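You operate a simulated robot arm through the tools that you are given. There is no shell and no other tool.

The job below is to be done with a simulated robot arm. You get a single attempt, and the scene is never put back.

## Task
Put the socks that are still dirty in the green tub.
Fine: the clean ones go in the middle of the sock tray.

Only the result counts: the job must be done as asked and must still hold three seconds after the hand-in. Knocking over, shifting, dropping, spilling or breaking anything else fails it.

## Robot
A 7-joint arm with a two-finger gripper, fixed in place. Base frame: the origin is at the foot of the arm, x ahead of it, y to its left, z up; the work surface is at about z = 0. Readings come in mm, degrees, newtons and seconds.
With the tool pointing down near the work surface it reaches from about 260 to 600 mm from the base axis. Its first joint turns from -143.0 to 143.0 degrees. Payload 1.08 kg.
The tool frame sits at the grasp point between the pads (the TCP): z along the fingers, y along the line on which they close. The tips reach 16 mm beyond it. The gripper opens to 88 mm; its body begins 58 mm behind the TCP.
Orientation is that of the tool frame in the base frame, as a unit quaternion [x, y, z, w]. With the fingers straight down and closing along the base's y, the tool's x points along the base's -x, its y along +y and its z along -z.

## Interface
- The arm moves only by the tool jog_arm. Its argument "commands" is a list of rows, each a list of 6 numbers: the shift along the tool's x, y, z in mm, then the turn, a rotation vector about the tool's x, y, z in degrees. In form: [[dx, dy, dz, rx, ry, rz], ...]. A call has 1 to 20 rows; each row shifts and turns the commanded pose from where the row before left it, along the tool's axes as they then stand. "hand" is the gripper command, from -1 (fully open) to 1 (shut), values between in proportion, set as the call begins (left out, the last holds). Each row takes 0.2 s and may step no farther than 50 mm and 8.6 degrees from the row before; otherwise, or with a gripper value out of range, the whole call is refused. Where a pose cannot be reached the arm comes as near as it can. A force on the tool above 40 N (or 10 N above the force at the start of the call, whichever is more), or a blocked arm, ends the call early, and 0.2 s more pass. Each finger travels about 186.7 mm/s and halts on what it meets, pressing with about 20 N; the grip force reading is that of the motor and also rises with nothing between the fingers. The clock runs only during rows and for 0.2 s after the last one: add rows that do not move to give the fingers time. It gives the time, the measured TCP pose, the force on the tool (base axes), the opening and the grip force at its end, in the units of the frame above (readings bear some noise), with the torque about the TCP (base axes, N m) and any sound that the robot's microphone picked up.
- Cameras (640 x 400 px; columns grow to the right, rows downward): "scene" is fixed at [220.7, 500.2, 736.2]; the picture's right is [-0.85, -0.53, 0.00], its down [-0.42, 0.67, -0.61] and it looks along [0.33, -0.52, -0.79] (base axes); focal length 340 px, centre (320, 200). "wrist" rides on the gripper at [82, -8, -92] in the tool frame; the picture's right is [0.10, 0.99, 0.00], its down [-0.70, 0.07, -0.71] and it looks along [-0.71, 0.07, 0.70] (tool axes); focal length 256 px, centre (320, 200). There is no depth. A picture from a camera that has moved, and an enlarged one, comes with that camera's place and axes in the base frame and with its lens.
- grab_frame(camera): a new picture of that camera. It takes no simulated time.
- inspect(camera, box): a new picture of the part [left, top, right, bottom] of that camera's present view, enlarged. It takes no simulated time.
- sign_off(): hands the job in; it is judged then, once.

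Nothing tells you positions but the pictures and the camera data. Unless the task says otherwise, let go and move clear before handing in.

The tools are called after "Call:" as a command line: name --pt "numbers of a row" for each row, then --argument value for the rest, lists and objects as JSON in quotes. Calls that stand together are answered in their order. jog_arm: Moves the arm, as the interface text tells. Its arguments: {"type":"object","properties":{"commands":{"type":"array","items":{"type":"array","items":{"type":"number"}}},"hand":{"type":"number"}},"required":["commands"]} The other tools are called the same way: grab_frame (camera) takes a picture; inspect (camera, box) takes an enlarged picture of a part of a camera's view; sign_off () hands the job in.

At the start:

```text
time_s: 0.0
tcp_pos: [388.0, -118.6, 290.5]
orientation: [0.0, 1.0, 0.0, 0.0]
contact_force: [-1.3, -0.1, 0.0]
wrist_torque: [0.02, -0.02, 0.05]
opening: 88.0
grasp_force: 0.2
```

scene: 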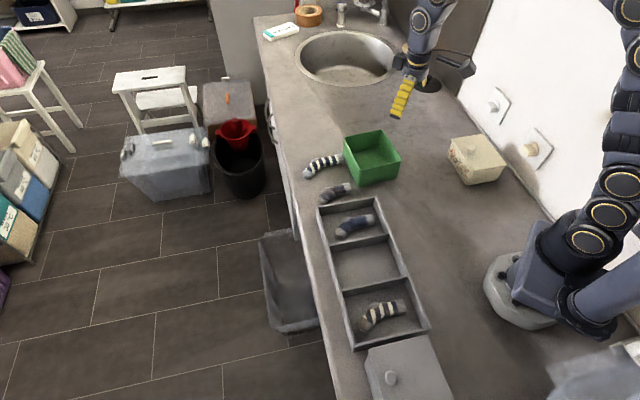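
wrist: 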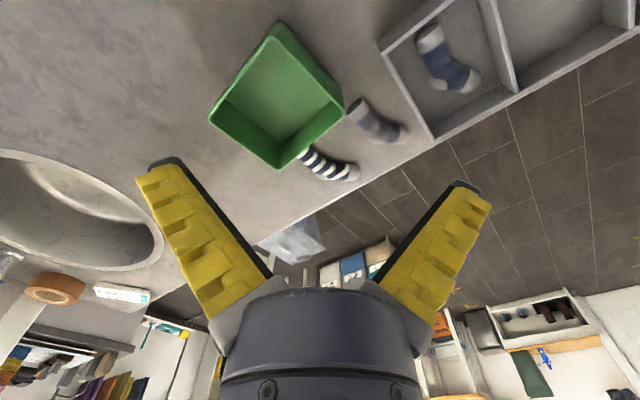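

I see a green tub, a striped sock and a blue-grey sock lying on the counter beside it, and a three-compartment sock tray with a blue sock in one end and a striped sock in the other. I'll look closer at each to tell dirty from clean.

Call:
inspect --camera "scene" --box '[290, 120, 410, 210]'

Call:
inspect --camera "scene" --box '[310, 190, 440, 350]'

Call:
inspect --camera "wrist" --box '[200, 0, 520, 200]'

```text
4.44 times, centred on (350, 165) of scene
camera zoom: at [220.7, 500.2, 736.2], right [-0.85, -0.53, 0.0], down [-0.42, 0.67, -0.61], along [0.33, -0.52, -0.79], focal length 1511 px, centre (187, 356)
```

zoom: 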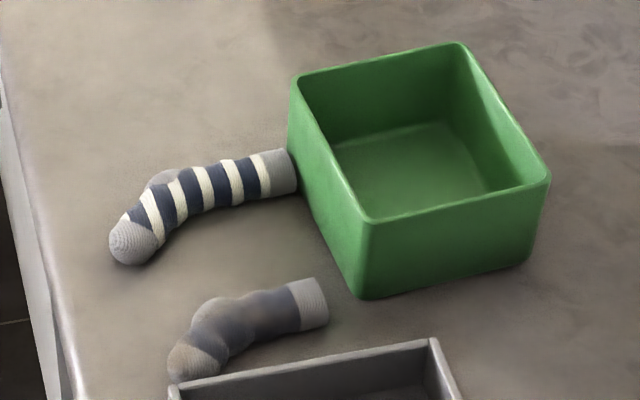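

```text
2.50 times, centred on (375, 270) of scene
camera zoom: at [220.7, 500.2, 736.2], right [-0.85, -0.53, 0.0], down [-0.42, 0.67, -0.61], along [0.33, -0.52, -0.79], focal length 850 px, centre (182, 25)
```

zoom: 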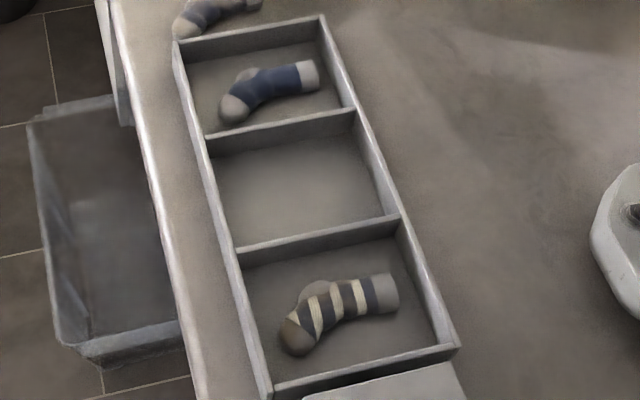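

```text
2.00 times, centred on (360, 100) of wrist
camera zoom: at [307.1, -125.9, 384.2], right [-0.1, 0.99, 0.0], down [0.7, 0.07, 0.71], along [0.71, 0.07, -0.7], focal length 512 px, centre (240, 400)
```

zoom: 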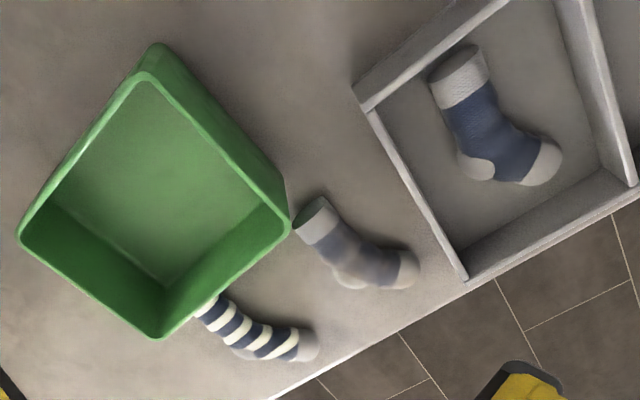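

The counter striped sock looks clean and the grey-blue counter one looks stained. I'll zoom tightly on each sock before deciding.

Call:
inspect --camera "scene" --box '[300, 148, 348, 178]'

Call:
inspect --camera "scene" --box '[312, 177, 360, 207]'

Call:
inspect --camera "scene" --box '[330, 210, 378, 240]'

Call:
inspect --camera "scene" --box '[355, 295, 411, 335]'

Call:
inspect --camera "scene" --box '[250, 0, 490, 150]'

```text
13.33 times, centred on (324, 163) of scene
camera zoom: at [220.7, 500.2, 736.2], right [-0.85, -0.53, 0.0], down [-0.42, 0.67, -0.61], along [0.33, -0.52, -0.79], focal length 4532 px, centre (267, 693)
```

zoom: 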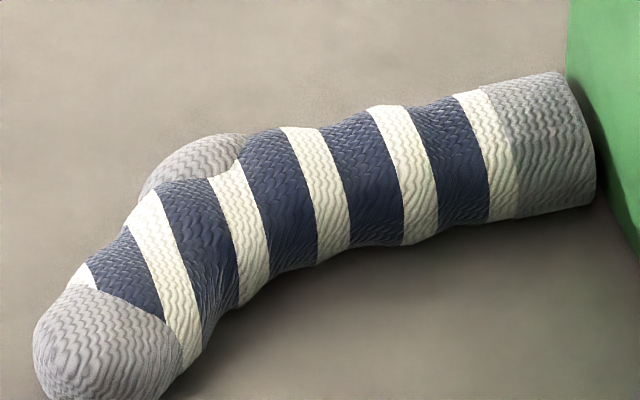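

```text
13.33 times, centred on (336, 192) of scene
camera zoom: at [220.7, 500.2, 736.2], right [-0.85, -0.53, 0.0], down [-0.42, 0.67, -0.61], along [0.33, -0.52, -0.79], focal length 4532 px, centre (107, 307)
```

zoom: 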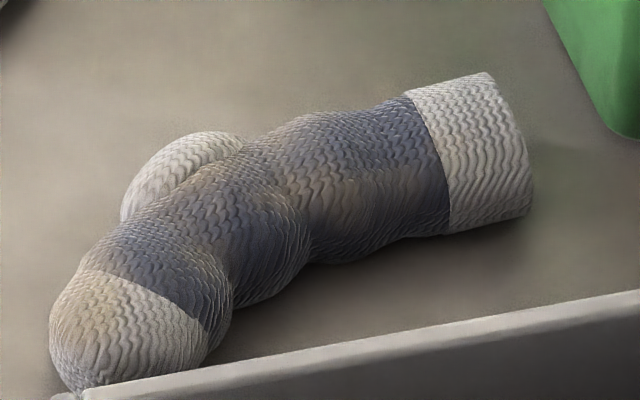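

```text
13.33 times, centred on (354, 225) of scene
camera zoom: at [220.7, 500.2, 736.2], right [-0.85, -0.53, 0.0], down [-0.42, 0.67, -0.61], along [0.33, -0.52, -0.79], focal length 4532 px, centre (-133, -133)
```

zoom: 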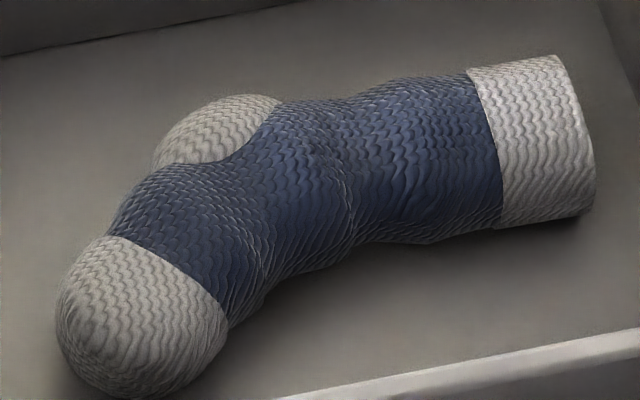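

```text
10.00 times, centred on (383, 315) of scene
camera zoom: at [220.7, 500.2, 736.2], right [-0.85, -0.53, 0.0], down [-0.42, 0.67, -0.61], along [0.33, -0.52, -0.79], focal length 3399 px, centre (-310, -950)
```

zoom: 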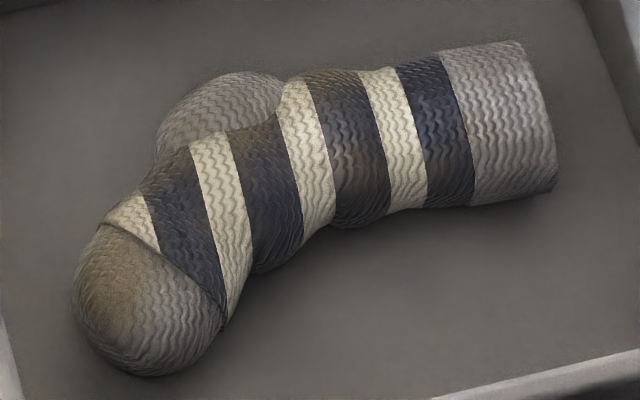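

```text
2.67 times, centred on (370, 75) of scene
camera zoom: at [220.7, 500.2, 736.2], right [-0.85, -0.53, 0.0], down [-0.42, 0.67, -0.61], along [0.33, -0.52, -0.79], focal length 906 px, centre (187, 533)
```

zoom: 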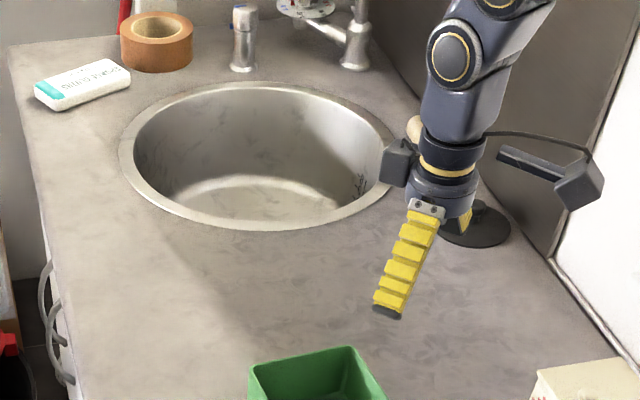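

From the close-ups, the striped sock by the tub and the blue sock in the tray's end bay are clean. The grey-blue counter sock near (500,-28) and the striped tray sock near (237,198) are stained brown. The tub centre is about (471,-165) and the middle bay about (330,127). I'll hover over the dirty counter sock first, turned to close across its leg.

Call:
jog_arm --pt "-23 18.7 24 0 0 0" --pt "-23 18.7 24 0 0 0" --pt "-23 18.7 24 0 0 0" --pt "-23 18.7 24 0 0 0" --pt "-23 18.7 24 0 0 0" --pt "0 0 0 0 0 -7.5" --pt "0 0 0 0 0 -7.5" --pt "0 0 0 0 0 -7.5" --pt "0 0 0 0 0 -7.5" --pt "0 0 0 0 0 -7.5" --pt "0 0 0 0 0 -7.5" --pt "0 0 0 0 0 0" --hand -1

Call:
grab_frame --camera "wrist"

Call:
grab_frame --camera "scene"

```text
time_s: 2.6
tcp_pos: [502.2, -25.3, 171.5]
orientation: [-0.383, 0.924, 0.0, 0.0]
contact_force: [0.3, 0.6, 0.5]
wrist_torque: [-0.01, -0.02, 0.01]
opening: 87.7
grasp_force: 0.1
```

```text
taken
camera wrist: at [452.3, -87.9, 264.4], right [-0.78, 0.63, 0.0], down [0.44, 0.55, 0.71], along [0.45, 0.55, -0.7], focal length 256 px, centre (320, 200)
```

wrist: 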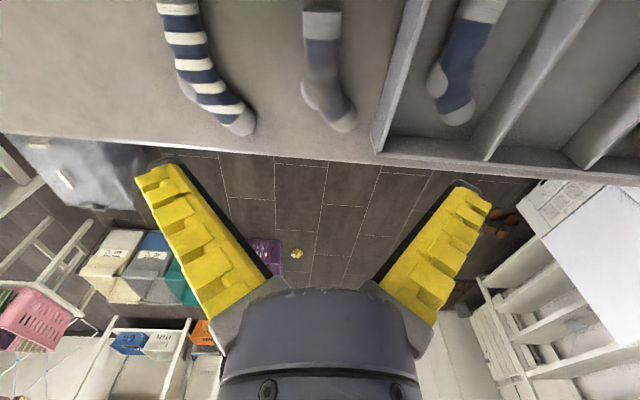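

```text
taken
```

scene: 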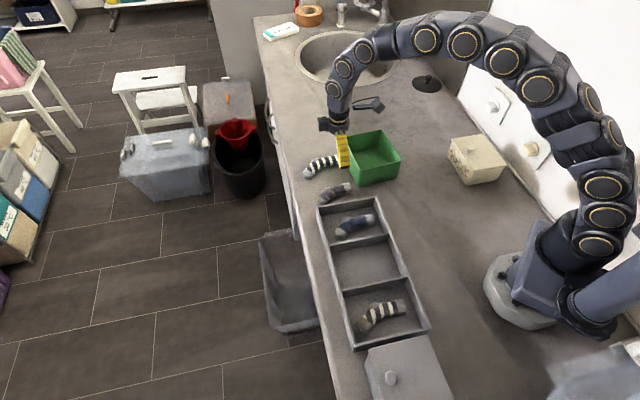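

The dirty counter sock's leg runs from about (477,-56) to (517,-2), with the tray's end wall about 50 mm from it. I'll turn 10° more and narrow the fingers so they fit between sock and wall, then check the finger shape.

Call:
jog_arm --pt "0 0 0 0 0 -5" --pt "0 0 0 0 0 -5" --pt "0 0 0 0 0 0" --hand -0.27

Call:
grab_frame --camera "wrist"

Call:
inspect --camera "scene" --box '[290, 90, 410, 210]'

```text
time_s: 3.4
tcp_pos: [502.6, -24.9, 170.3]
orientation: [-0.463, 0.886, 0.0, 0.0]
contact_force: [-0.2, -0.5, 0.2]
wrist_torque: [-0.02, 0.0, 0.01]
opening: 60.0
grasp_force: 3.4
```

```text
taken
camera wrist: at [463.8, -95.7, 264.2], right [-0.87, 0.49, 0.0], down [0.34, 0.62, 0.71], along [0.34, 0.62, -0.71], focal length 256 px, centre (320, 200)
```

wrist: 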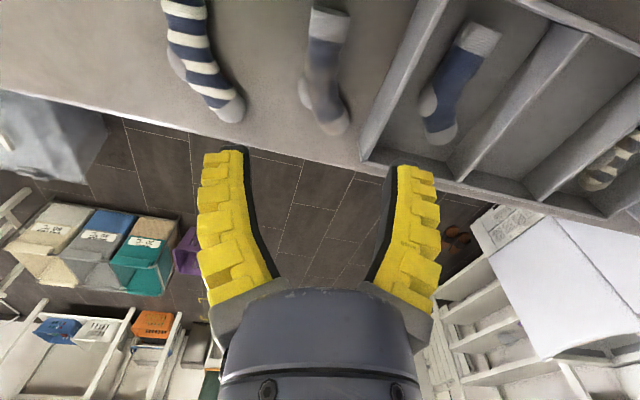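

```text
3.33 times, centred on (350, 150) of scene
camera zoom: at [220.7, 500.2, 736.2], right [-0.85, -0.53, 0.0], down [-0.42, 0.67, -0.61], along [0.33, -0.52, -0.79], focal length 1133 px, centre (220, 367)
```

zoom: 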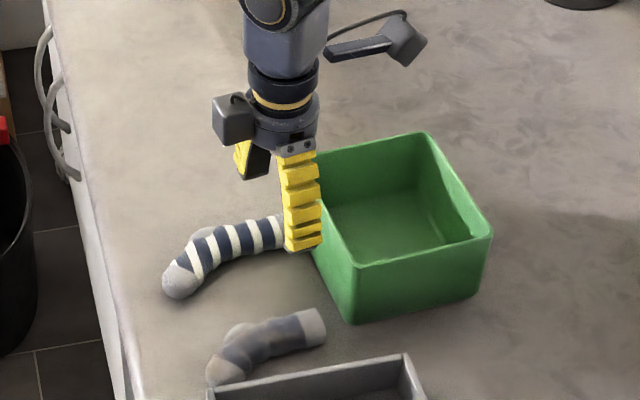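

The fingers are soft and curved, about 20 mm thick, and flare at the tips, so clearance to the tray wall is tight. I'll check the tip gap at a smaller opening while still high up, and centre on the sock leg at about (496,-29).

Call:
jog_arm --pt "7 3 20 0 0 0" --pt "0 0 20 0 0 0" --pt "0 0 0 0 0 0" --pt "0 0 0 0 0 0" --hand 0.1

Call:
grab_frame --camera "wrist"

Call:
inspect --camera "scene" --box '[290, 110, 410, 230]'

```text
time_s: 4.4
tcp_pos: [495.9, -28.3, 131.8]
orientation: [-0.462, 0.887, 0.0, 0.0]
contact_force: [-0.5, 0.2, -0.1]
wrist_torque: [0.01, 0.01, 0.01]
opening: 44.4
grasp_force: 3.2
```

```text
taken
camera wrist: at [457.2, -100.2, 224.2], right [-0.87, 0.49, 0.0], down [0.34, 0.62, 0.71], along [0.35, 0.62, -0.7], focal length 256 px, centre (320, 200)
```

wrist: 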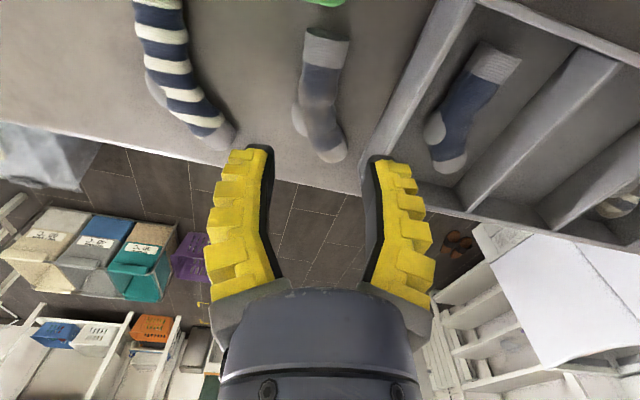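

```text
3.33 times, centred on (350, 170) of scene
camera zoom: at [220.7, 500.2, 736.2], right [-0.85, -0.53, 0.0], down [-0.42, 0.67, -0.61], along [0.33, -0.52, -0.79], focal length 1133 px, centre (220, 300)
```

zoom: 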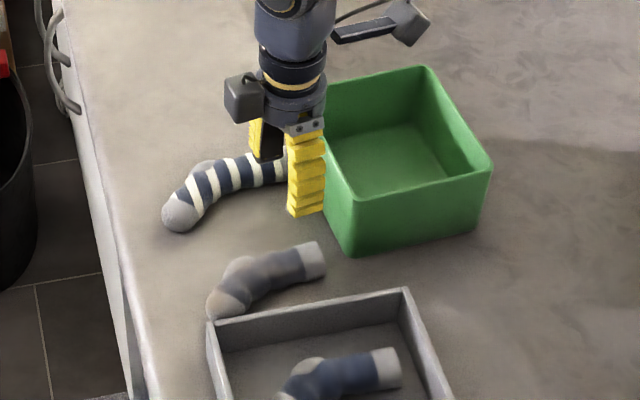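

The sock leg is centred under the tool and the tip gap is about 50 mm, with outer edges near ±46 mm. I'll check the tray wall's exact position in the wrist view before going down.

Call:
inspect --camera "wrist" --box '[260, 0, 500, 150]'

Call:
inspect --camera "wrist" --box '[100, 0, 340, 150]'

```text
2.67 times, centred on (380, 75) of wrist
camera zoom: at [457.2, -100.2, 224.2], right [-0.87, 0.49, 0.0], down [0.34, 0.62, 0.71], along [0.35, 0.62, -0.7], focal length 683 px, centre (160, 533)
```

zoom: 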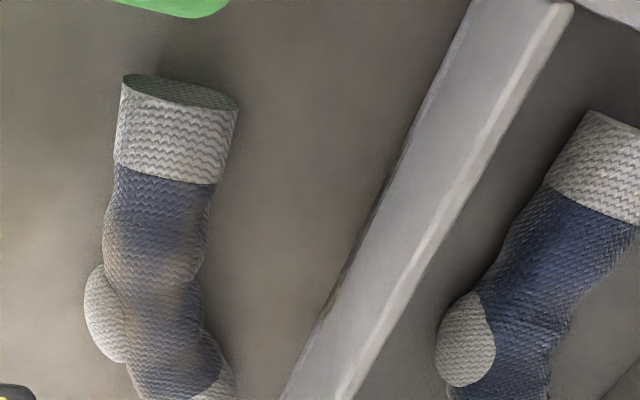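

```text
2.67 times, centred on (220, 75) of wrist
camera zoom: at [457.2, -100.2, 224.2], right [-0.87, 0.49, 0.0], down [0.34, 0.62, 0.71], along [0.35, 0.62, -0.7], focal length 683 px, centre (587, 533)
```

zoom: 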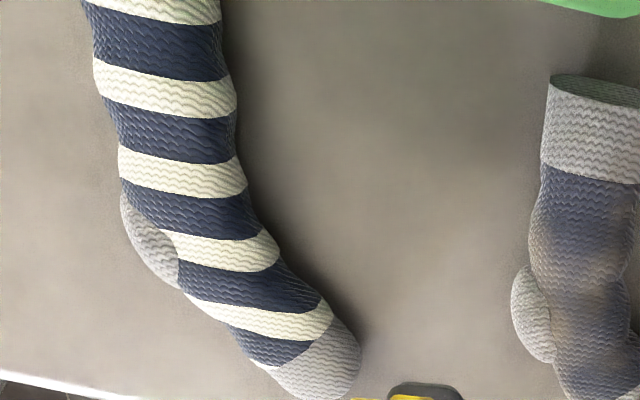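

The two views together put the tray walls at about 44 mm high, and the end wall sits about 62 mm from the sock, so there is room. I'll descend to about z=21 and close on the dirty counter sock.

Call:
jog_arm --pt "0 0 28 0 0 0" --pt "0 0 28 0 0 0" --pt "0 0 28 0 0 0" --pt "0 0 15 0 0 0" --pt "0 0 11 0 0 0" --pt "0 0 0 0 0 0"

Call:
grab_frame --camera "wrist"

Call:
inspect --camera "scene" --box '[290, 110, 410, 230]'

```text
time_s: 5.8
tcp_pos: [496.7, -30.6, 20.4]
orientation: [-0.461, 0.887, 0.0, -0.001]
contact_force: [1.0, 0.9, 0.4]
wrist_torque: [-0.03, 0.01, 0.03]
opening: 44.2
grasp_force: 3.5
```

```text
taken
camera wrist: at [457.2, -101.5, 114.4], right [-0.87, 0.49, 0.0], down [0.34, 0.62, 0.71], along [0.35, 0.62, -0.7], focal length 256 px, centre (320, 200)
```

wrist: 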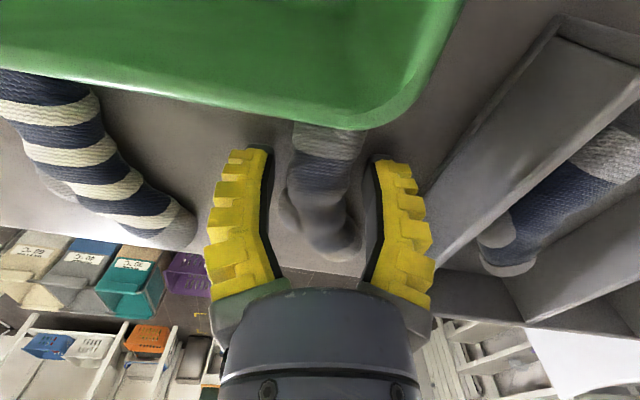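

```text
3.33 times, centred on (350, 170) of scene
camera zoom: at [220.7, 500.2, 736.2], right [-0.85, -0.53, 0.0], down [-0.42, 0.67, -0.61], along [0.33, -0.52, -0.79], focal length 1133 px, centre (220, 300)
```

zoom: 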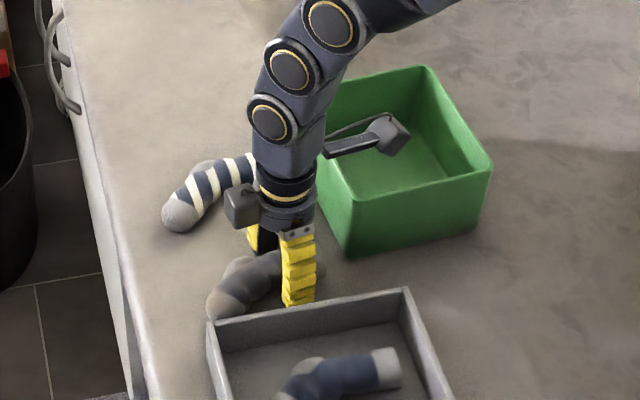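

The fingers straddle the sock leg with clearance to the tray and tub. I'll close now.

Call:
jog_arm --pt "0 0 0 0 0 0" --pt "0 0 0 0 0 0" --pt "0 0 0 0 0 0" --pt "0 0 0 0 0 0" --hand 1

Call:
grab_frame --camera "wrist"

```text
time_s: 6.8
tcp_pos: [497.2, -30.2, 21.6]
orientation: [-0.462, 0.887, -0.001, 0.002]
contact_force: [-0.8, -0.3, 11.7]
wrist_torque: [-0.02, 0.02, -0.07]
opening: 22.8
grasp_force: 19.6
```

```text
taken
camera wrist: at [457.5, -101.6, 115.0], right [-0.87, 0.49, 0.0], down [0.34, 0.62, 0.71], along [0.35, 0.62, -0.7], focal length 256 px, centre (320, 200)
```

wrist: 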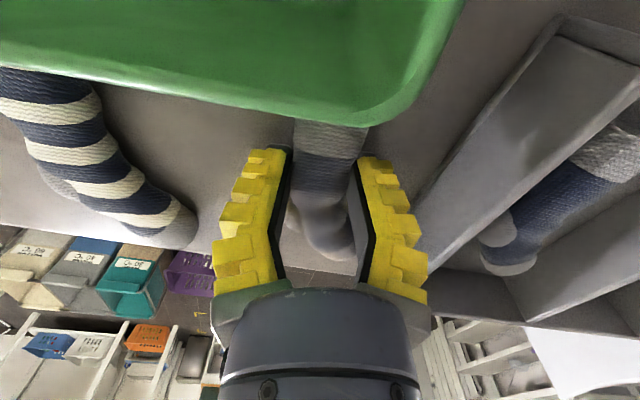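

It's gripped at about 23 mm with a firm grip reading. I'll lift straight up and check that it comes along.

Call:
jog_arm --pt "0 0 -15 0 0 0" --pt "0 0 -25 0 0 0" --pt "0 0 -35 0 0 0" --pt "0 0 -40 0 0 0" --pt "0 0 -35 0 0 0" --pt "0 0 0 0 0 0"

Call:
grab_frame --camera "wrist"

Call:
grab_frame --camera "scene"

```text
time_s: 8.2
tcp_pos: [495.9, -26.2, 172.1]
orientation: [-0.462, 0.887, 0.0, 0.0]
contact_force: [-0.1, -0.5, 0.3]
wrist_torque: [0.03, -0.01, 0.01]
opening: 21.1
grasp_force: 19.8
```

```text
taken
camera wrist: at [456.9, -97.6, 266.0], right [-0.87, 0.49, 0.0], down [0.34, 0.62, 0.71], along [0.35, 0.62, -0.7], focal length 256 px, centre (320, 200)
```

wrist: 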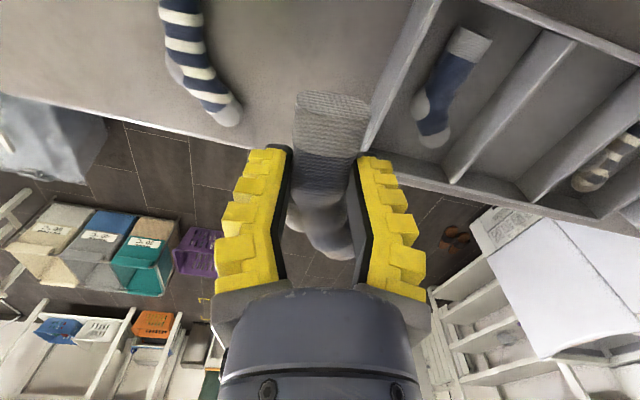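

```text
taken
```

scene: 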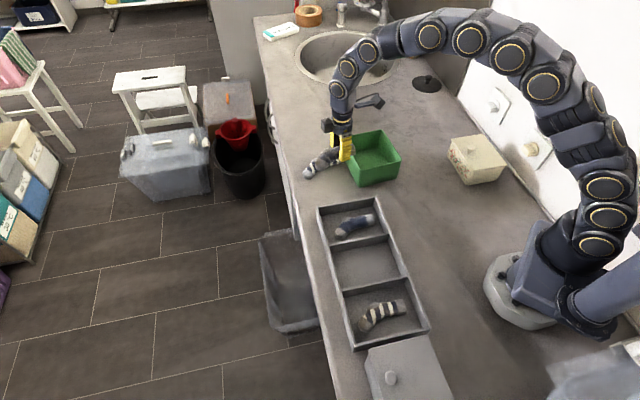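

The sock is held securely. Next I'll turn it to fit the tub's interior (about 110×125 mm inside) and hover above the tub to refine where the walls are.

Call:
jog_arm --pt "0 0 0 0 0 8.55" --pt "0 0 0 0 0 8.55" --pt "0 0 0 0 0 8.55" --pt "0 0 0 0 0 8.55" --pt "0 0 0 0 0 8.55" --pt "0 0 0 0 0 8.55" --pt "0 0 0 0 0 8.55" --pt "0 0 0 0 0 8.55" --pt "0 0 0 0 0 8.55" --pt "-4.3 -34.6 -4.5 0 0 0" --pt "-4.3 -34.6 -4.5 0 0 0" --pt "-4.3 -34.6 -4.5 0 0 0" --pt "-4.3 -34.6 -4.5 0 0 0" --pt "0 0 0 0 0 0" --pt "0 0 0 0 0 0"

Call:
grab_frame --camera "wrist"

Call:
inspect --camera "scene" --box '[290, 90, 430, 210]'

```text
time_s: 11.4
tcp_pos: [461.3, -163.4, 187.1]
orientation: [0.19, 0.982, 0.0, 0.0]
contact_force: [-0.7, -0.3, -0.7]
wrist_torque: [0.05, -0.01, -0.01]
opening: 20.5
grasp_force: 19.7
```

```text
taken
camera wrist: at [383.8, -139.9, 281.1], right [0.28, 0.96, 0.0], down [0.68, -0.2, 0.71], along [0.68, -0.2, -0.7], focal length 256 px, centre (320, 200)
```

wrist: 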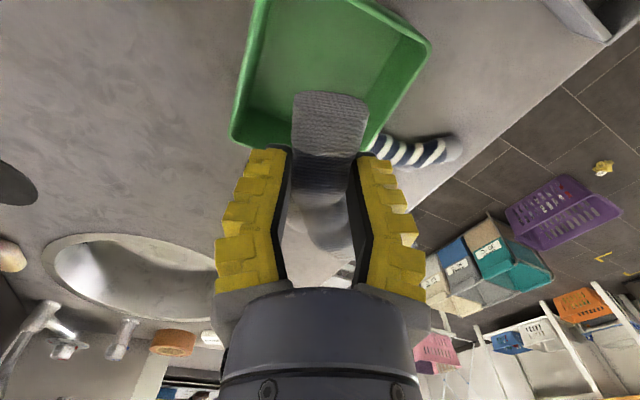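

```text
3.33 times, centred on (360, 150) of scene
camera zoom: at [220.7, 500.2, 736.2], right [-0.85, -0.53, 0.0], down [-0.42, 0.67, -0.61], along [0.33, -0.52, -0.79], focal length 1133 px, centre (187, 367)
```

zoom: 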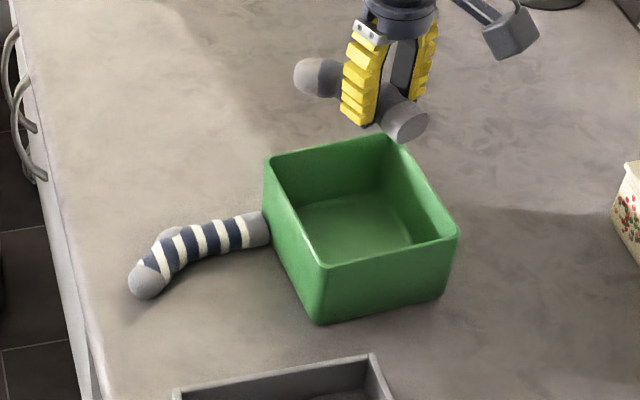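

The tub centre refines to about (471,-167) with its rim near z=72, and the sock is aligned over the opening. I'll lower to just above the rim and check clearance.

Call:
jog_arm --pt "2.9 1 30 0 0 0" --pt "0 0 30 0 0 0" --pt "0 0 18 0 0 0" --pt "0 0 0 0 0 0"

Call:
grab_frame --camera "wrist"

Call:
inspect --camera "scene" --box '[310, 90, 430, 200]'

```text
time_s: 12.4
tcp_pos: [459.0, -161.1, 109.5]
orientation: [0.191, 0.982, 0.0, -0.001]
contact_force: [0.5, 0.0, -0.9]
wrist_torque: [-0.01, -0.02, 0.03]
opening: 20.6
grasp_force: 20.3
```

```text
taken
camera wrist: at [380.4, -138.0, 203.2], right [0.28, 0.96, 0.0], down [0.68, -0.2, 0.71], along [0.68, -0.2, -0.7], focal length 256 px, centre (320, 200)
```

wrist: 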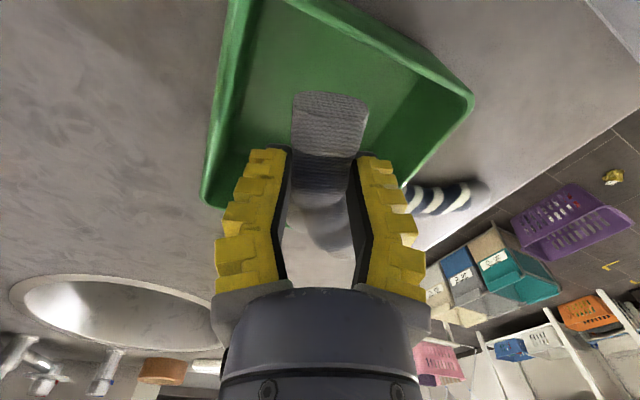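

```text
3.64 times, centred on (370, 145) of scene
camera zoom: at [220.7, 500.2, 736.2], right [-0.85, -0.53, 0.0], down [-0.42, 0.67, -0.61], along [0.33, -0.52, -0.79], focal length 1236 px, centre (138, 400)
```

zoom: 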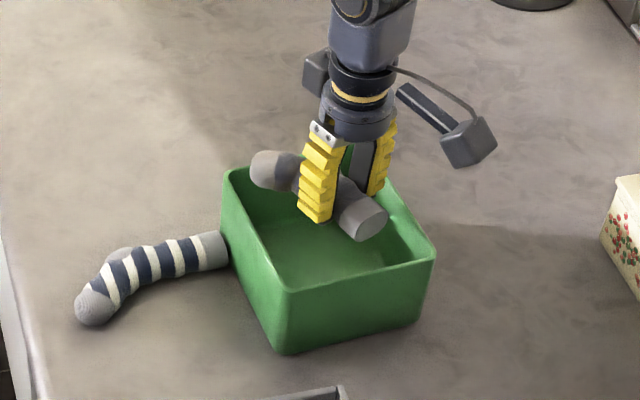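

The sock sits inside the tub's outline from both views. I'll lower it in and watch the force.

Call:
jog_arm --pt "0 0 20 0 0 0" --pt "0 0 20 0 0 0" --pt "0 0 20 0 0 0" --pt "0 0 5 0 0 0" --pt "0 0 0 0 0 0"

Call:
grab_frame --camera "wrist"

Call:
inspect --camera "scene" --box '[310, 90, 430, 200]'

```text
time_s: 13.6
tcp_pos: [458.5, -162.1, 44.4]
orientation: [0.19, 0.982, -0.001, 0.0]
contact_force: [-0.3, -0.5, -0.4]
wrist_torque: [0.02, 0.0, 0.01]
opening: 20.5
grasp_force: 19.8
```

```text
taken
camera wrist: at [380.7, -138.0, 139.2], right [0.28, 0.96, 0.0], down [0.68, -0.2, 0.71], along [0.68, -0.2, -0.7], focal length 256 px, centre (320, 200)
```

wrist: 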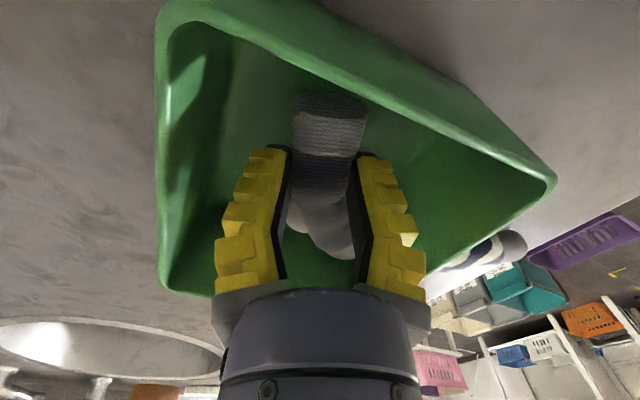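

```text
3.64 times, centred on (370, 145) of scene
camera zoom: at [220.7, 500.2, 736.2], right [-0.85, -0.53, 0.0], down [-0.42, 0.67, -0.61], along [0.33, -0.52, -0.79], focal length 1236 px, centre (138, 400)
```

zoom: 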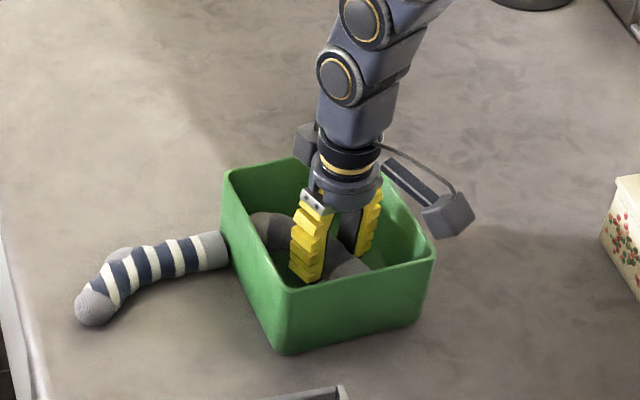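

No contact forces so far. I'll lower a few more millimetres and open the fingers just enough to release.

Call:
jog_arm --pt "0 0 7 0 0 0" --pt "0 0 0 0 0 0"

Call:
jog_arm --pt "0 0 0 0 0 0" --pt "0 0 0 0 0 0" --pt "0 0 0 0 0 0" --hand 0.25

Call:
inspect --camera "scene" --box '[310, 90, 430, 200]'

Call:
grab_frame --camera "wrist"

```text
time_s: 14.2
tcp_pos: [459.8, -162.8, 39.2]
orientation: [0.191, 0.982, -0.001, -0.001]
contact_force: [-0.1, 0.1, 0.1]
wrist_torque: [0.02, 0.01, 0.03]
opening: 20.6
grasp_force: 20.1
```

```text
time_s: 15.0
tcp_pos: [458.4, -161.9, 39.3]
orientation: [0.191, 0.982, 0.0, 0.0]
contact_force: [-0.3, -1.1, 0.3]
wrist_torque: [0.01, 0.0, 0.04]
opening: 37.6
grasp_force: 3.1
```

```text
3.64 times, centred on (370, 145) of scene
camera zoom: at [220.7, 500.2, 736.2], right [-0.85, -0.53, 0.0], down [-0.42, 0.67, -0.61], along [0.33, -0.52, -0.79], focal length 1236 px, centre (138, 400)
```

zoom: 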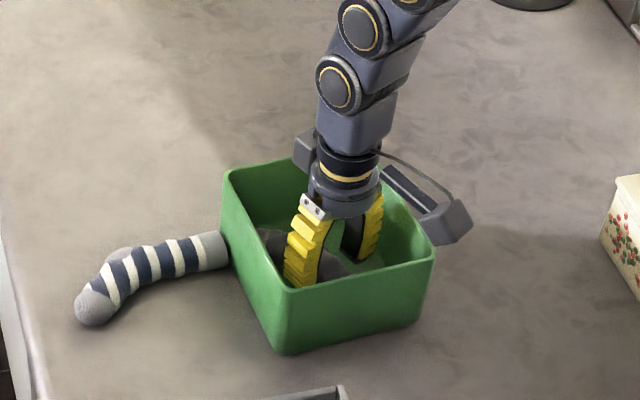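

```text
taken
camera wrist: at [380.6, -138.5, 132.1], right [0.28, 0.96, 0.0], down [0.68, -0.2, 0.71], along [0.68, -0.2, -0.7], focal length 256 px, centre (320, 200)
```

wrist: 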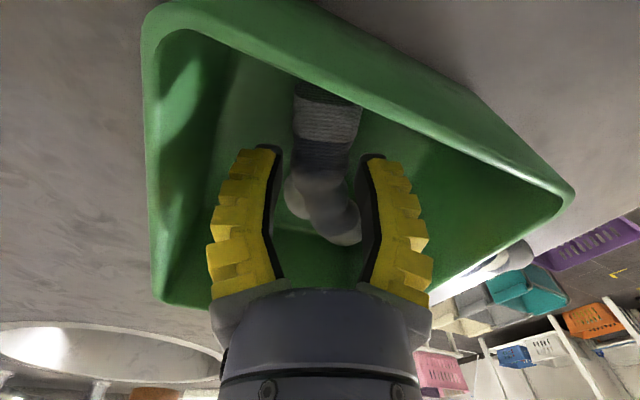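

The sock is released inside the tub. I'll rise straight up and confirm.

Call:
jog_arm --pt "0 0 -30 0 0 0" --pt "0 0 -40 0 0 0" --pt "0 0 -40 0 0 0" --pt "0 0 -40 0 0 0" --pt "0 0 0 0 0 0"

Call:
grab_frame --camera "wrist"

Call:
inspect --camera "scene" --box '[290, 90, 430, 210]'

```text
time_s: 16.2
tcp_pos: [458.8, -161.0, 186.9]
orientation: [0.191, 0.982, 0.0, -0.001]
contact_force: [1.1, 0.3, -0.3]
wrist_torque: [0.03, 0.02, 0.02]
opening: 37.6
grasp_force: 3.0
```

```text
taken
camera wrist: at [381.3, -136.9, 281.0], right [0.28, 0.96, 0.0], down [0.68, -0.2, 0.71], along [0.68, -0.2, -0.71], focal length 256 px, centre (320, 200)
```

wrist: 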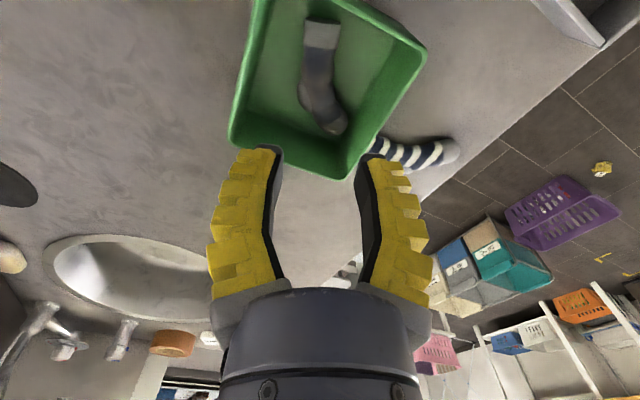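

```text
3.33 times, centred on (360, 150) of scene
camera zoom: at [220.7, 500.2, 736.2], right [-0.85, -0.53, 0.0], down [-0.42, 0.67, -0.61], along [0.33, -0.52, -0.79], focal length 1133 px, centre (187, 367)
```

zoom: 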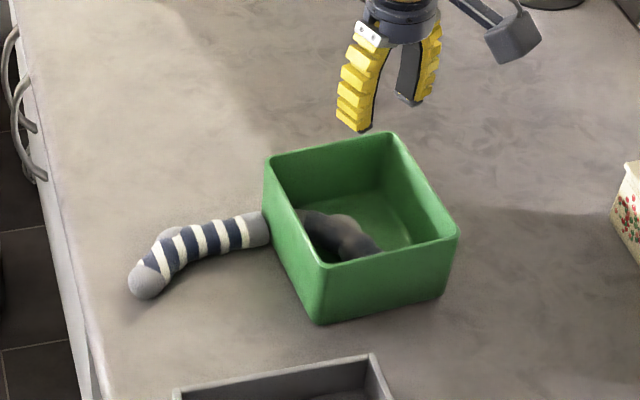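

The first dirty sock lies flat in the tub and the tub hasn't moved. Next is the clean striped sock touching the tub's corner, with its leg running from about (548,-145) to (590,-98). I'll move above it and line up across the leg.

Call:
jog_arm --pt "0 0 0 0 0 -7.78" --pt "0 0 0 0 0 -7.78" --pt "0 0 0 0 0 -7.78" --pt "0 0 0 0 0 -7.78" --pt "0 0 0 0 0 -7.78" --pt "0 0 0 0 0 -7.78" --pt "0 0 0 0 0 -7.78" --pt "0 0 0 0 0 -7.78" --pt "0 0 0 0 0 -7.78" --pt "-28 -13 9 0 0 0" --pt "-28 -13 9 0 0 0" --pt "-28 -13 9 0 0 0" --pt "-28 -13 9 0 0 0" --pt "0 0 0 0 0 0" --pt "0 0 0 0 0 0" --hand 0.0

Call:
grab_frame --camera "wrist"

Call:
inspect --camera "wrist" --box '[200, 0, 440, 150]'

Call:
inspect --camera "scene" --box '[290, 90, 430, 210]'

```text
time_s: 19.4
tcp_pos: [569.8, -113.5, 153.4]
orientation: [-0.407, 0.913, 0.0, 0.0]
contact_force: [0.3, -0.7, 0.6]
wrist_torque: [0.02, 0.0, 0.04]
opening: 48.6
grasp_force: 3.8
```

```text
taken
camera wrist: at [523.6, -180.2, 246.2], right [-0.81, 0.59, 0.0], down [0.41, 0.57, 0.71], along [0.42, 0.57, -0.7], focal length 256 px, centre (320, 200)
```

wrist: 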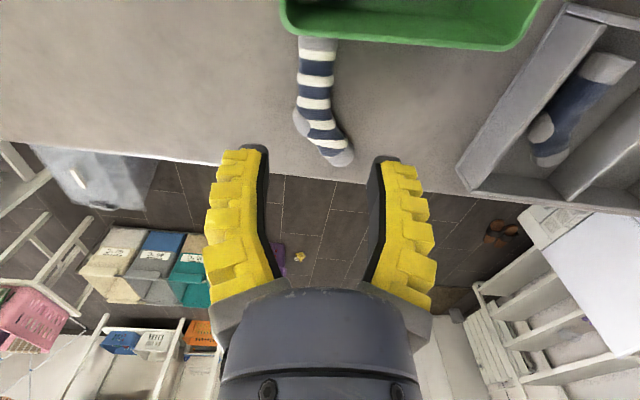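

```text
2.67 times, centred on (320, 75) of wrist
camera zoom: at [523.6, -180.2, 246.2], right [-0.81, 0.59, 0.0], down [0.41, 0.57, 0.71], along [0.42, 0.57, -0.7], focal length 683 px, centre (320, 533)
```

zoom: 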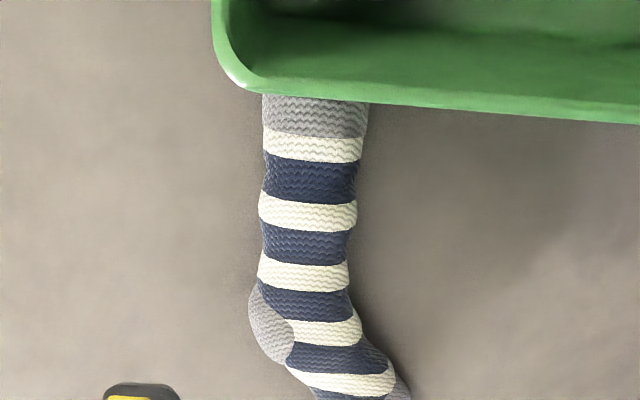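

```text
3.33 times, centred on (360, 150) of scene
camera zoom: at [220.7, 500.2, 736.2], right [-0.85, -0.53, 0.0], down [-0.42, 0.67, -0.61], along [0.33, -0.52, -0.79], focal length 1133 px, centre (187, 367)
```

zoom: 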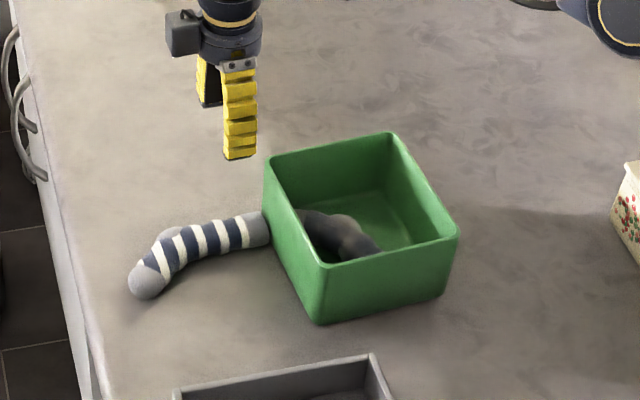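

The leg centre near (577,-114) lines up with the closing direction and is about 49 mm off the tub wall. I'll shift over it, descend, and check the pose since this is near the reach limit.

Call:
jog_arm --pt "-4.4 -5.7 20 0 0 0" --pt "0 0 30 0 0 0" --pt "0 0 30 0 0 0" --pt "0 0 25 0 0 0" --pt "0 0 0 0 0 0"

Call:
grab_frame --camera "wrist"

Call:
inspect --camera "scene" --box '[290, 90, 430, 210]'

```text
time_s: 20.6
tcp_pos: [579.7, -113.2, 48.2]
orientation: [-0.406, 0.914, 0.0, 0.0]
contact_force: [0.6, -0.5, -0.6]
wrist_torque: [0.0, -0.01, -0.01]
opening: 48.7
grasp_force: 3.0
```

```text
taken
camera wrist: at [532.5, -179.2, 140.8], right [-0.81, 0.59, 0.0], down [0.41, 0.57, 0.71], along [0.42, 0.57, -0.7], focal length 256 px, centre (320, 200)
```

wrist: 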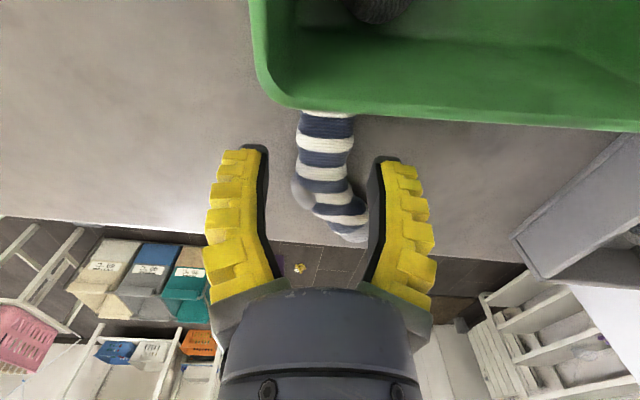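

```text
3.33 times, centred on (360, 150) of scene
camera zoom: at [220.7, 500.2, 736.2], right [-0.85, -0.53, 0.0], down [-0.42, 0.67, -0.61], along [0.33, -0.52, -0.79], focal length 1133 px, centre (187, 367)
```

zoom: 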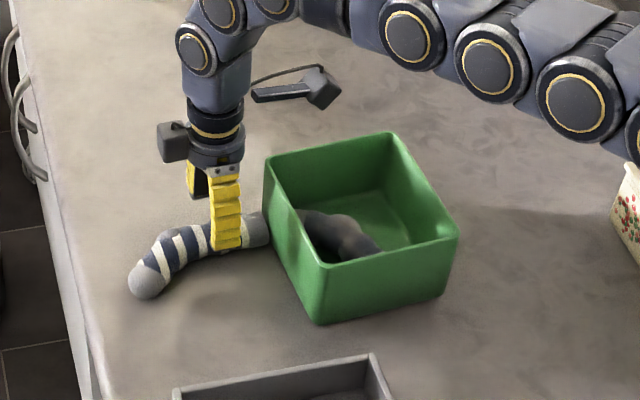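

The leg is centred between the fingers and the arm is tracking well. I'll finish the descent and close.

Call:
jog_arm --pt "0 0 14 0 0 0" --pt "0 0 12 0 0 0" --pt "0 0 0 0 0 0"

Call:
jog_arm --pt "0 0 0 0 0 0" --pt "0 0 0 0 0 0" --pt "0 0 0 0 0 0" --pt "0 0 0 0 0 0" --hand 1

Call:
grab_frame --camera "wrist"

Call:
inspect --camera "scene" --box '[290, 90, 430, 210]'

```text
time_s: 21.4
tcp_pos: [578.5, -113.2, 23.0]
orientation: [-0.407, 0.913, 0.001, 0.0]
contact_force: [0.1, -0.7, 1.3]
wrist_torque: [0.01, 0.0, 0.04]
opening: 48.4
grasp_force: 3.0
```

```text
time_s: 22.4
tcp_pos: [580.8, -113.3, 23.9]
orientation: [-0.407, 0.914, 0.0, 0.001]
contact_force: [-0.4, 0.7, 9.8]
wrist_torque: [0.0, 0.03, 0.04]
opening: 22.1
grasp_force: 20.1
```

```text
taken
camera wrist: at [532.3, -179.2, 116.3], right [-0.81, 0.59, 0.0], down [0.41, 0.57, 0.71], along [0.42, 0.57, -0.7], focal length 256 px, centre (320, 200)
```

wrist: 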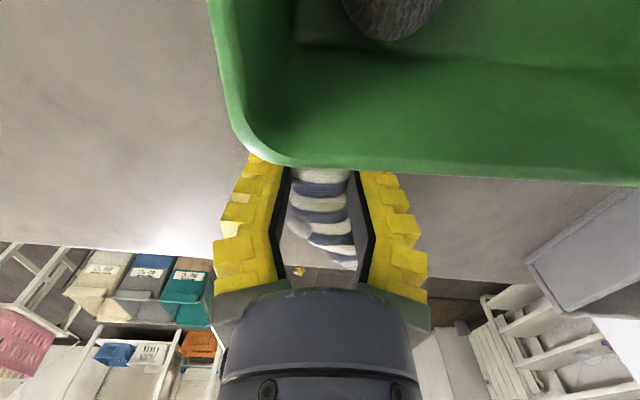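

```text
3.33 times, centred on (360, 150) of scene
camera zoom: at [220.7, 500.2, 736.2], right [-0.85, -0.53, 0.0], down [-0.42, 0.67, -0.61], along [0.33, -0.52, -0.79], focal length 1133 px, centre (187, 367)
```

zoom: 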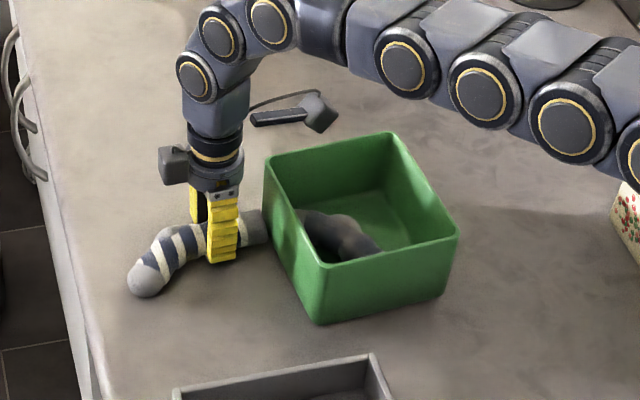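

It's gripped. Before lifting I'll slide it gently away from the tub, toward +y, so the cuff clears the rim, then raise it.

Call:
jog_arm --pt "0 0 -3 0 0 0" --pt "-6 6.8 -1 0 0 0" --pt "-6 6.8 -2 0 0 0" --pt "-3 3.4 -5 0 0 0" --pt "0 0 -25 0 0 0" --pt "0 0 -35 0 0 0" --pt "0 0 -40 0 0 0" --pt "0 0 -40 0 0 0" --pt "0 0 0 0 0 0"

Call:
grab_frame --camera "wrist"

Call:
grab_frame --camera "scene"

```text
time_s: 24.4
tcp_pos: [576.6, -91.6, 173.6]
orientation: [-0.406, 0.914, 0.001, 0.0]
contact_force: [0.5, -0.3, -0.3]
wrist_torque: [0.03, 0.0, 0.01]
opening: 20.6
grasp_force: 20.1
```

```text
taken
camera wrist: at [529.3, -157.6, 267.9], right [-0.81, 0.59, 0.0], down [0.42, 0.57, 0.71], along [0.42, 0.57, -0.7], focal length 256 px, centre (320, 200)
```

wrist: 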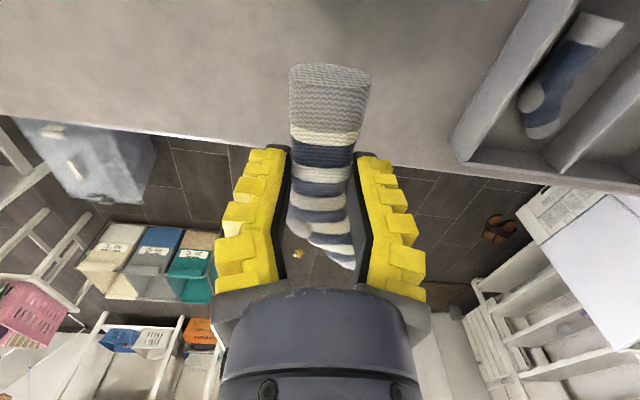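

```text
taken
```

scene: 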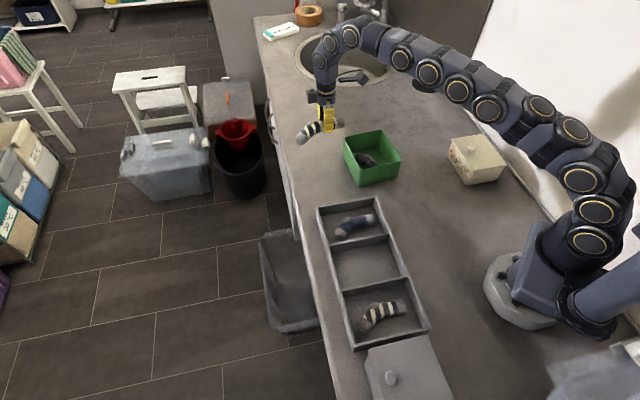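

The striped sock is held and the tub hasn't moved. I'll zoom in to measure how it hangs so it fits in the middle bay.

Call:
inspect --camera "scene" --box '[285, 80, 365, 150]'

Call:
inspect --camera "scene" --box '[310, 190, 440, 350]'

```text
5.71 times, centred on (325, 115) of scene
camera zoom: at [220.7, 500.2, 736.2], right [-0.85, -0.53, 0.0], down [-0.42, 0.67, -0.61], along [0.33, -0.52, -0.79], focal length 1942 px, centre (291, 686)
```

zoom: 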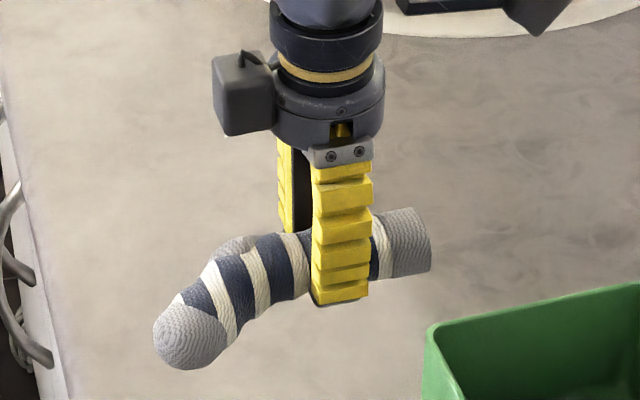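

```text
2.50 times, centred on (375, 270) of scene
camera zoom: at [220.7, 500.2, 736.2], right [-0.85, -0.53, 0.0], down [-0.42, 0.67, -0.61], along [0.33, -0.52, -0.79], focal length 850 px, centre (182, 25)
```

zoom: 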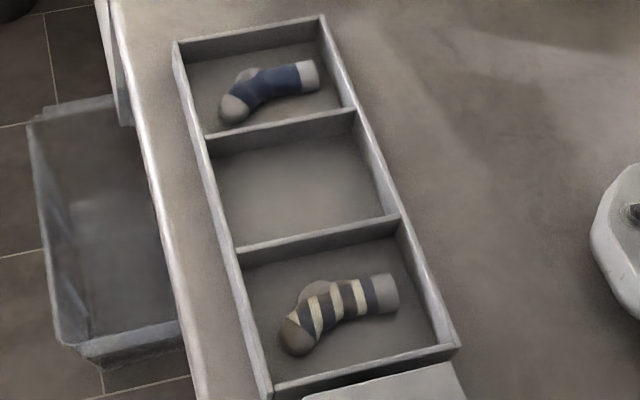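

The sock spans about 42 mm behind and 88 mm ahead of the grip, so it should fit the 145 mm long middle bay when aligned with it. I'll carry it high over the tray to the middle bay and look down.

Call:
jog_arm --pt "0 0 -20 0 0 0" --pt "2.75 42.2 -1.5 0 0 0" --pt "2.75 42.2 -1.5 0 0 0" --pt "2.75 42.2 -1.5 0 0 0" --pt "2.75 42.2 -1.5 0 0 0" --pt "2.75 42.2 -1.5 0 0 0" --pt "2.75 42.2 -1.5 0 0 0" --pt "2.75 42.2 -1.5 0 0 0" --pt "2.75 42.2 -1.5 0 0 0" --pt "0 0 0 0 0 3" --pt "0 0 0 0 0 0" --pt "0 0 0 0 0 0"

Call:
grab_frame --camera "wrist"

Call:
grab_frame --camera "scene"

```text
time_s: 27.0
tcp_pos: [310.3, 119.1, 204.8]
orientation: [-0.383, 0.924, 0.0, 0.0]
contact_force: [0.7, -0.3, 0.8]
wrist_torque: [0.01, 0.02, -0.01]
opening: 20.5
grasp_force: 20.3
```

```text
taken
camera wrist: at [259.3, 55.6, 298.2], right [-0.78, 0.63, 0.0], down [0.44, 0.55, 0.71], along [0.45, 0.55, -0.7], focal length 256 px, centre (320, 200)
```

wrist: 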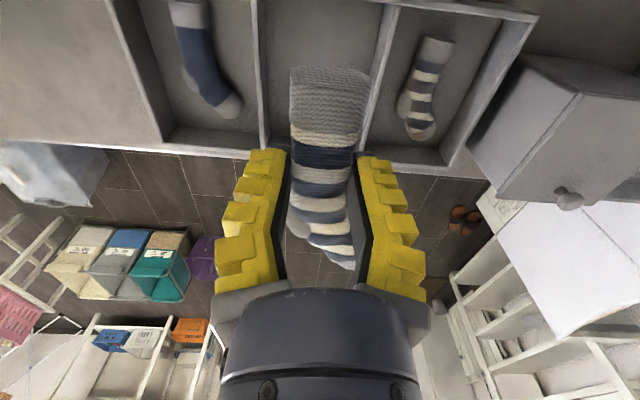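

```text
taken
```

scene: 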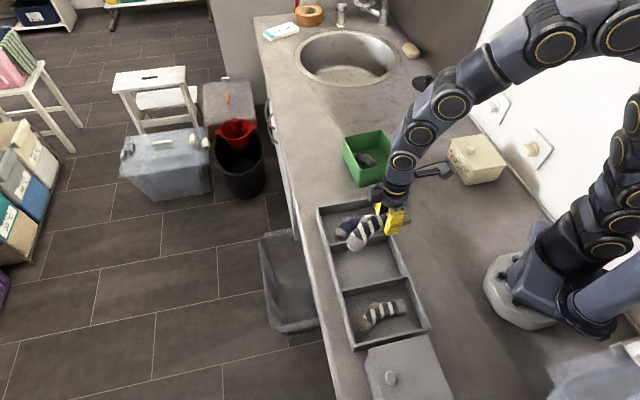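

Call:
inspect --camera "wrist" --box '[120, 0, 400, 175]'

Call:
inspect --camera "wrist" --box '[290, 0, 570, 175]'

```text
2.29 times, centred on (260, 88) of wrist
camera zoom: at [259.3, 55.6, 298.2], right [-0.78, 0.63, 0.0], down [0.44, 0.55, 0.71], along [0.45, 0.55, -0.7], focal length 585 px, centre (457, 457)
```

zoom: 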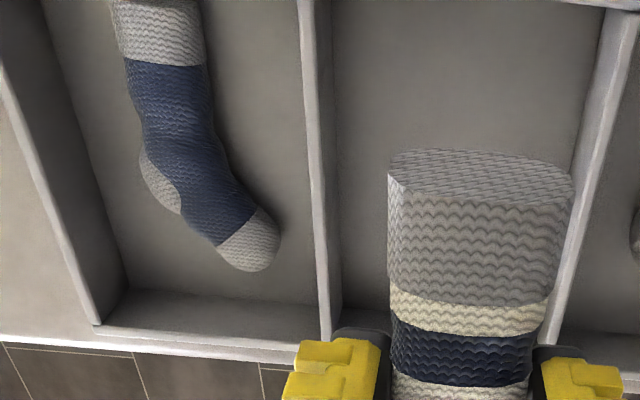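

```text
2.29 times, centred on (430, 88) of wrist
camera zoom: at [259.3, 55.6, 298.2], right [-0.78, 0.63, 0.0], down [0.44, 0.55, 0.71], along [0.45, 0.55, -0.7], focal length 585 px, centre (69, 457)
```

zoom: 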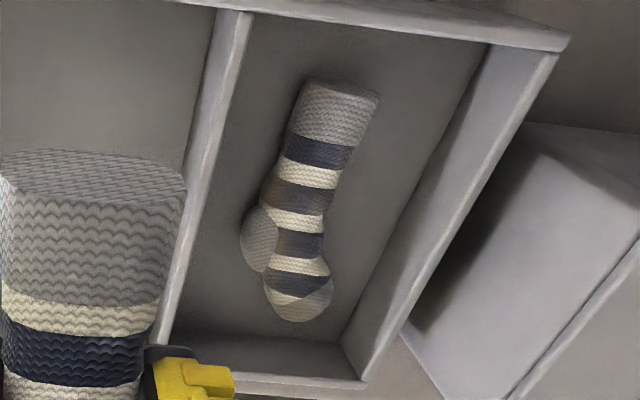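

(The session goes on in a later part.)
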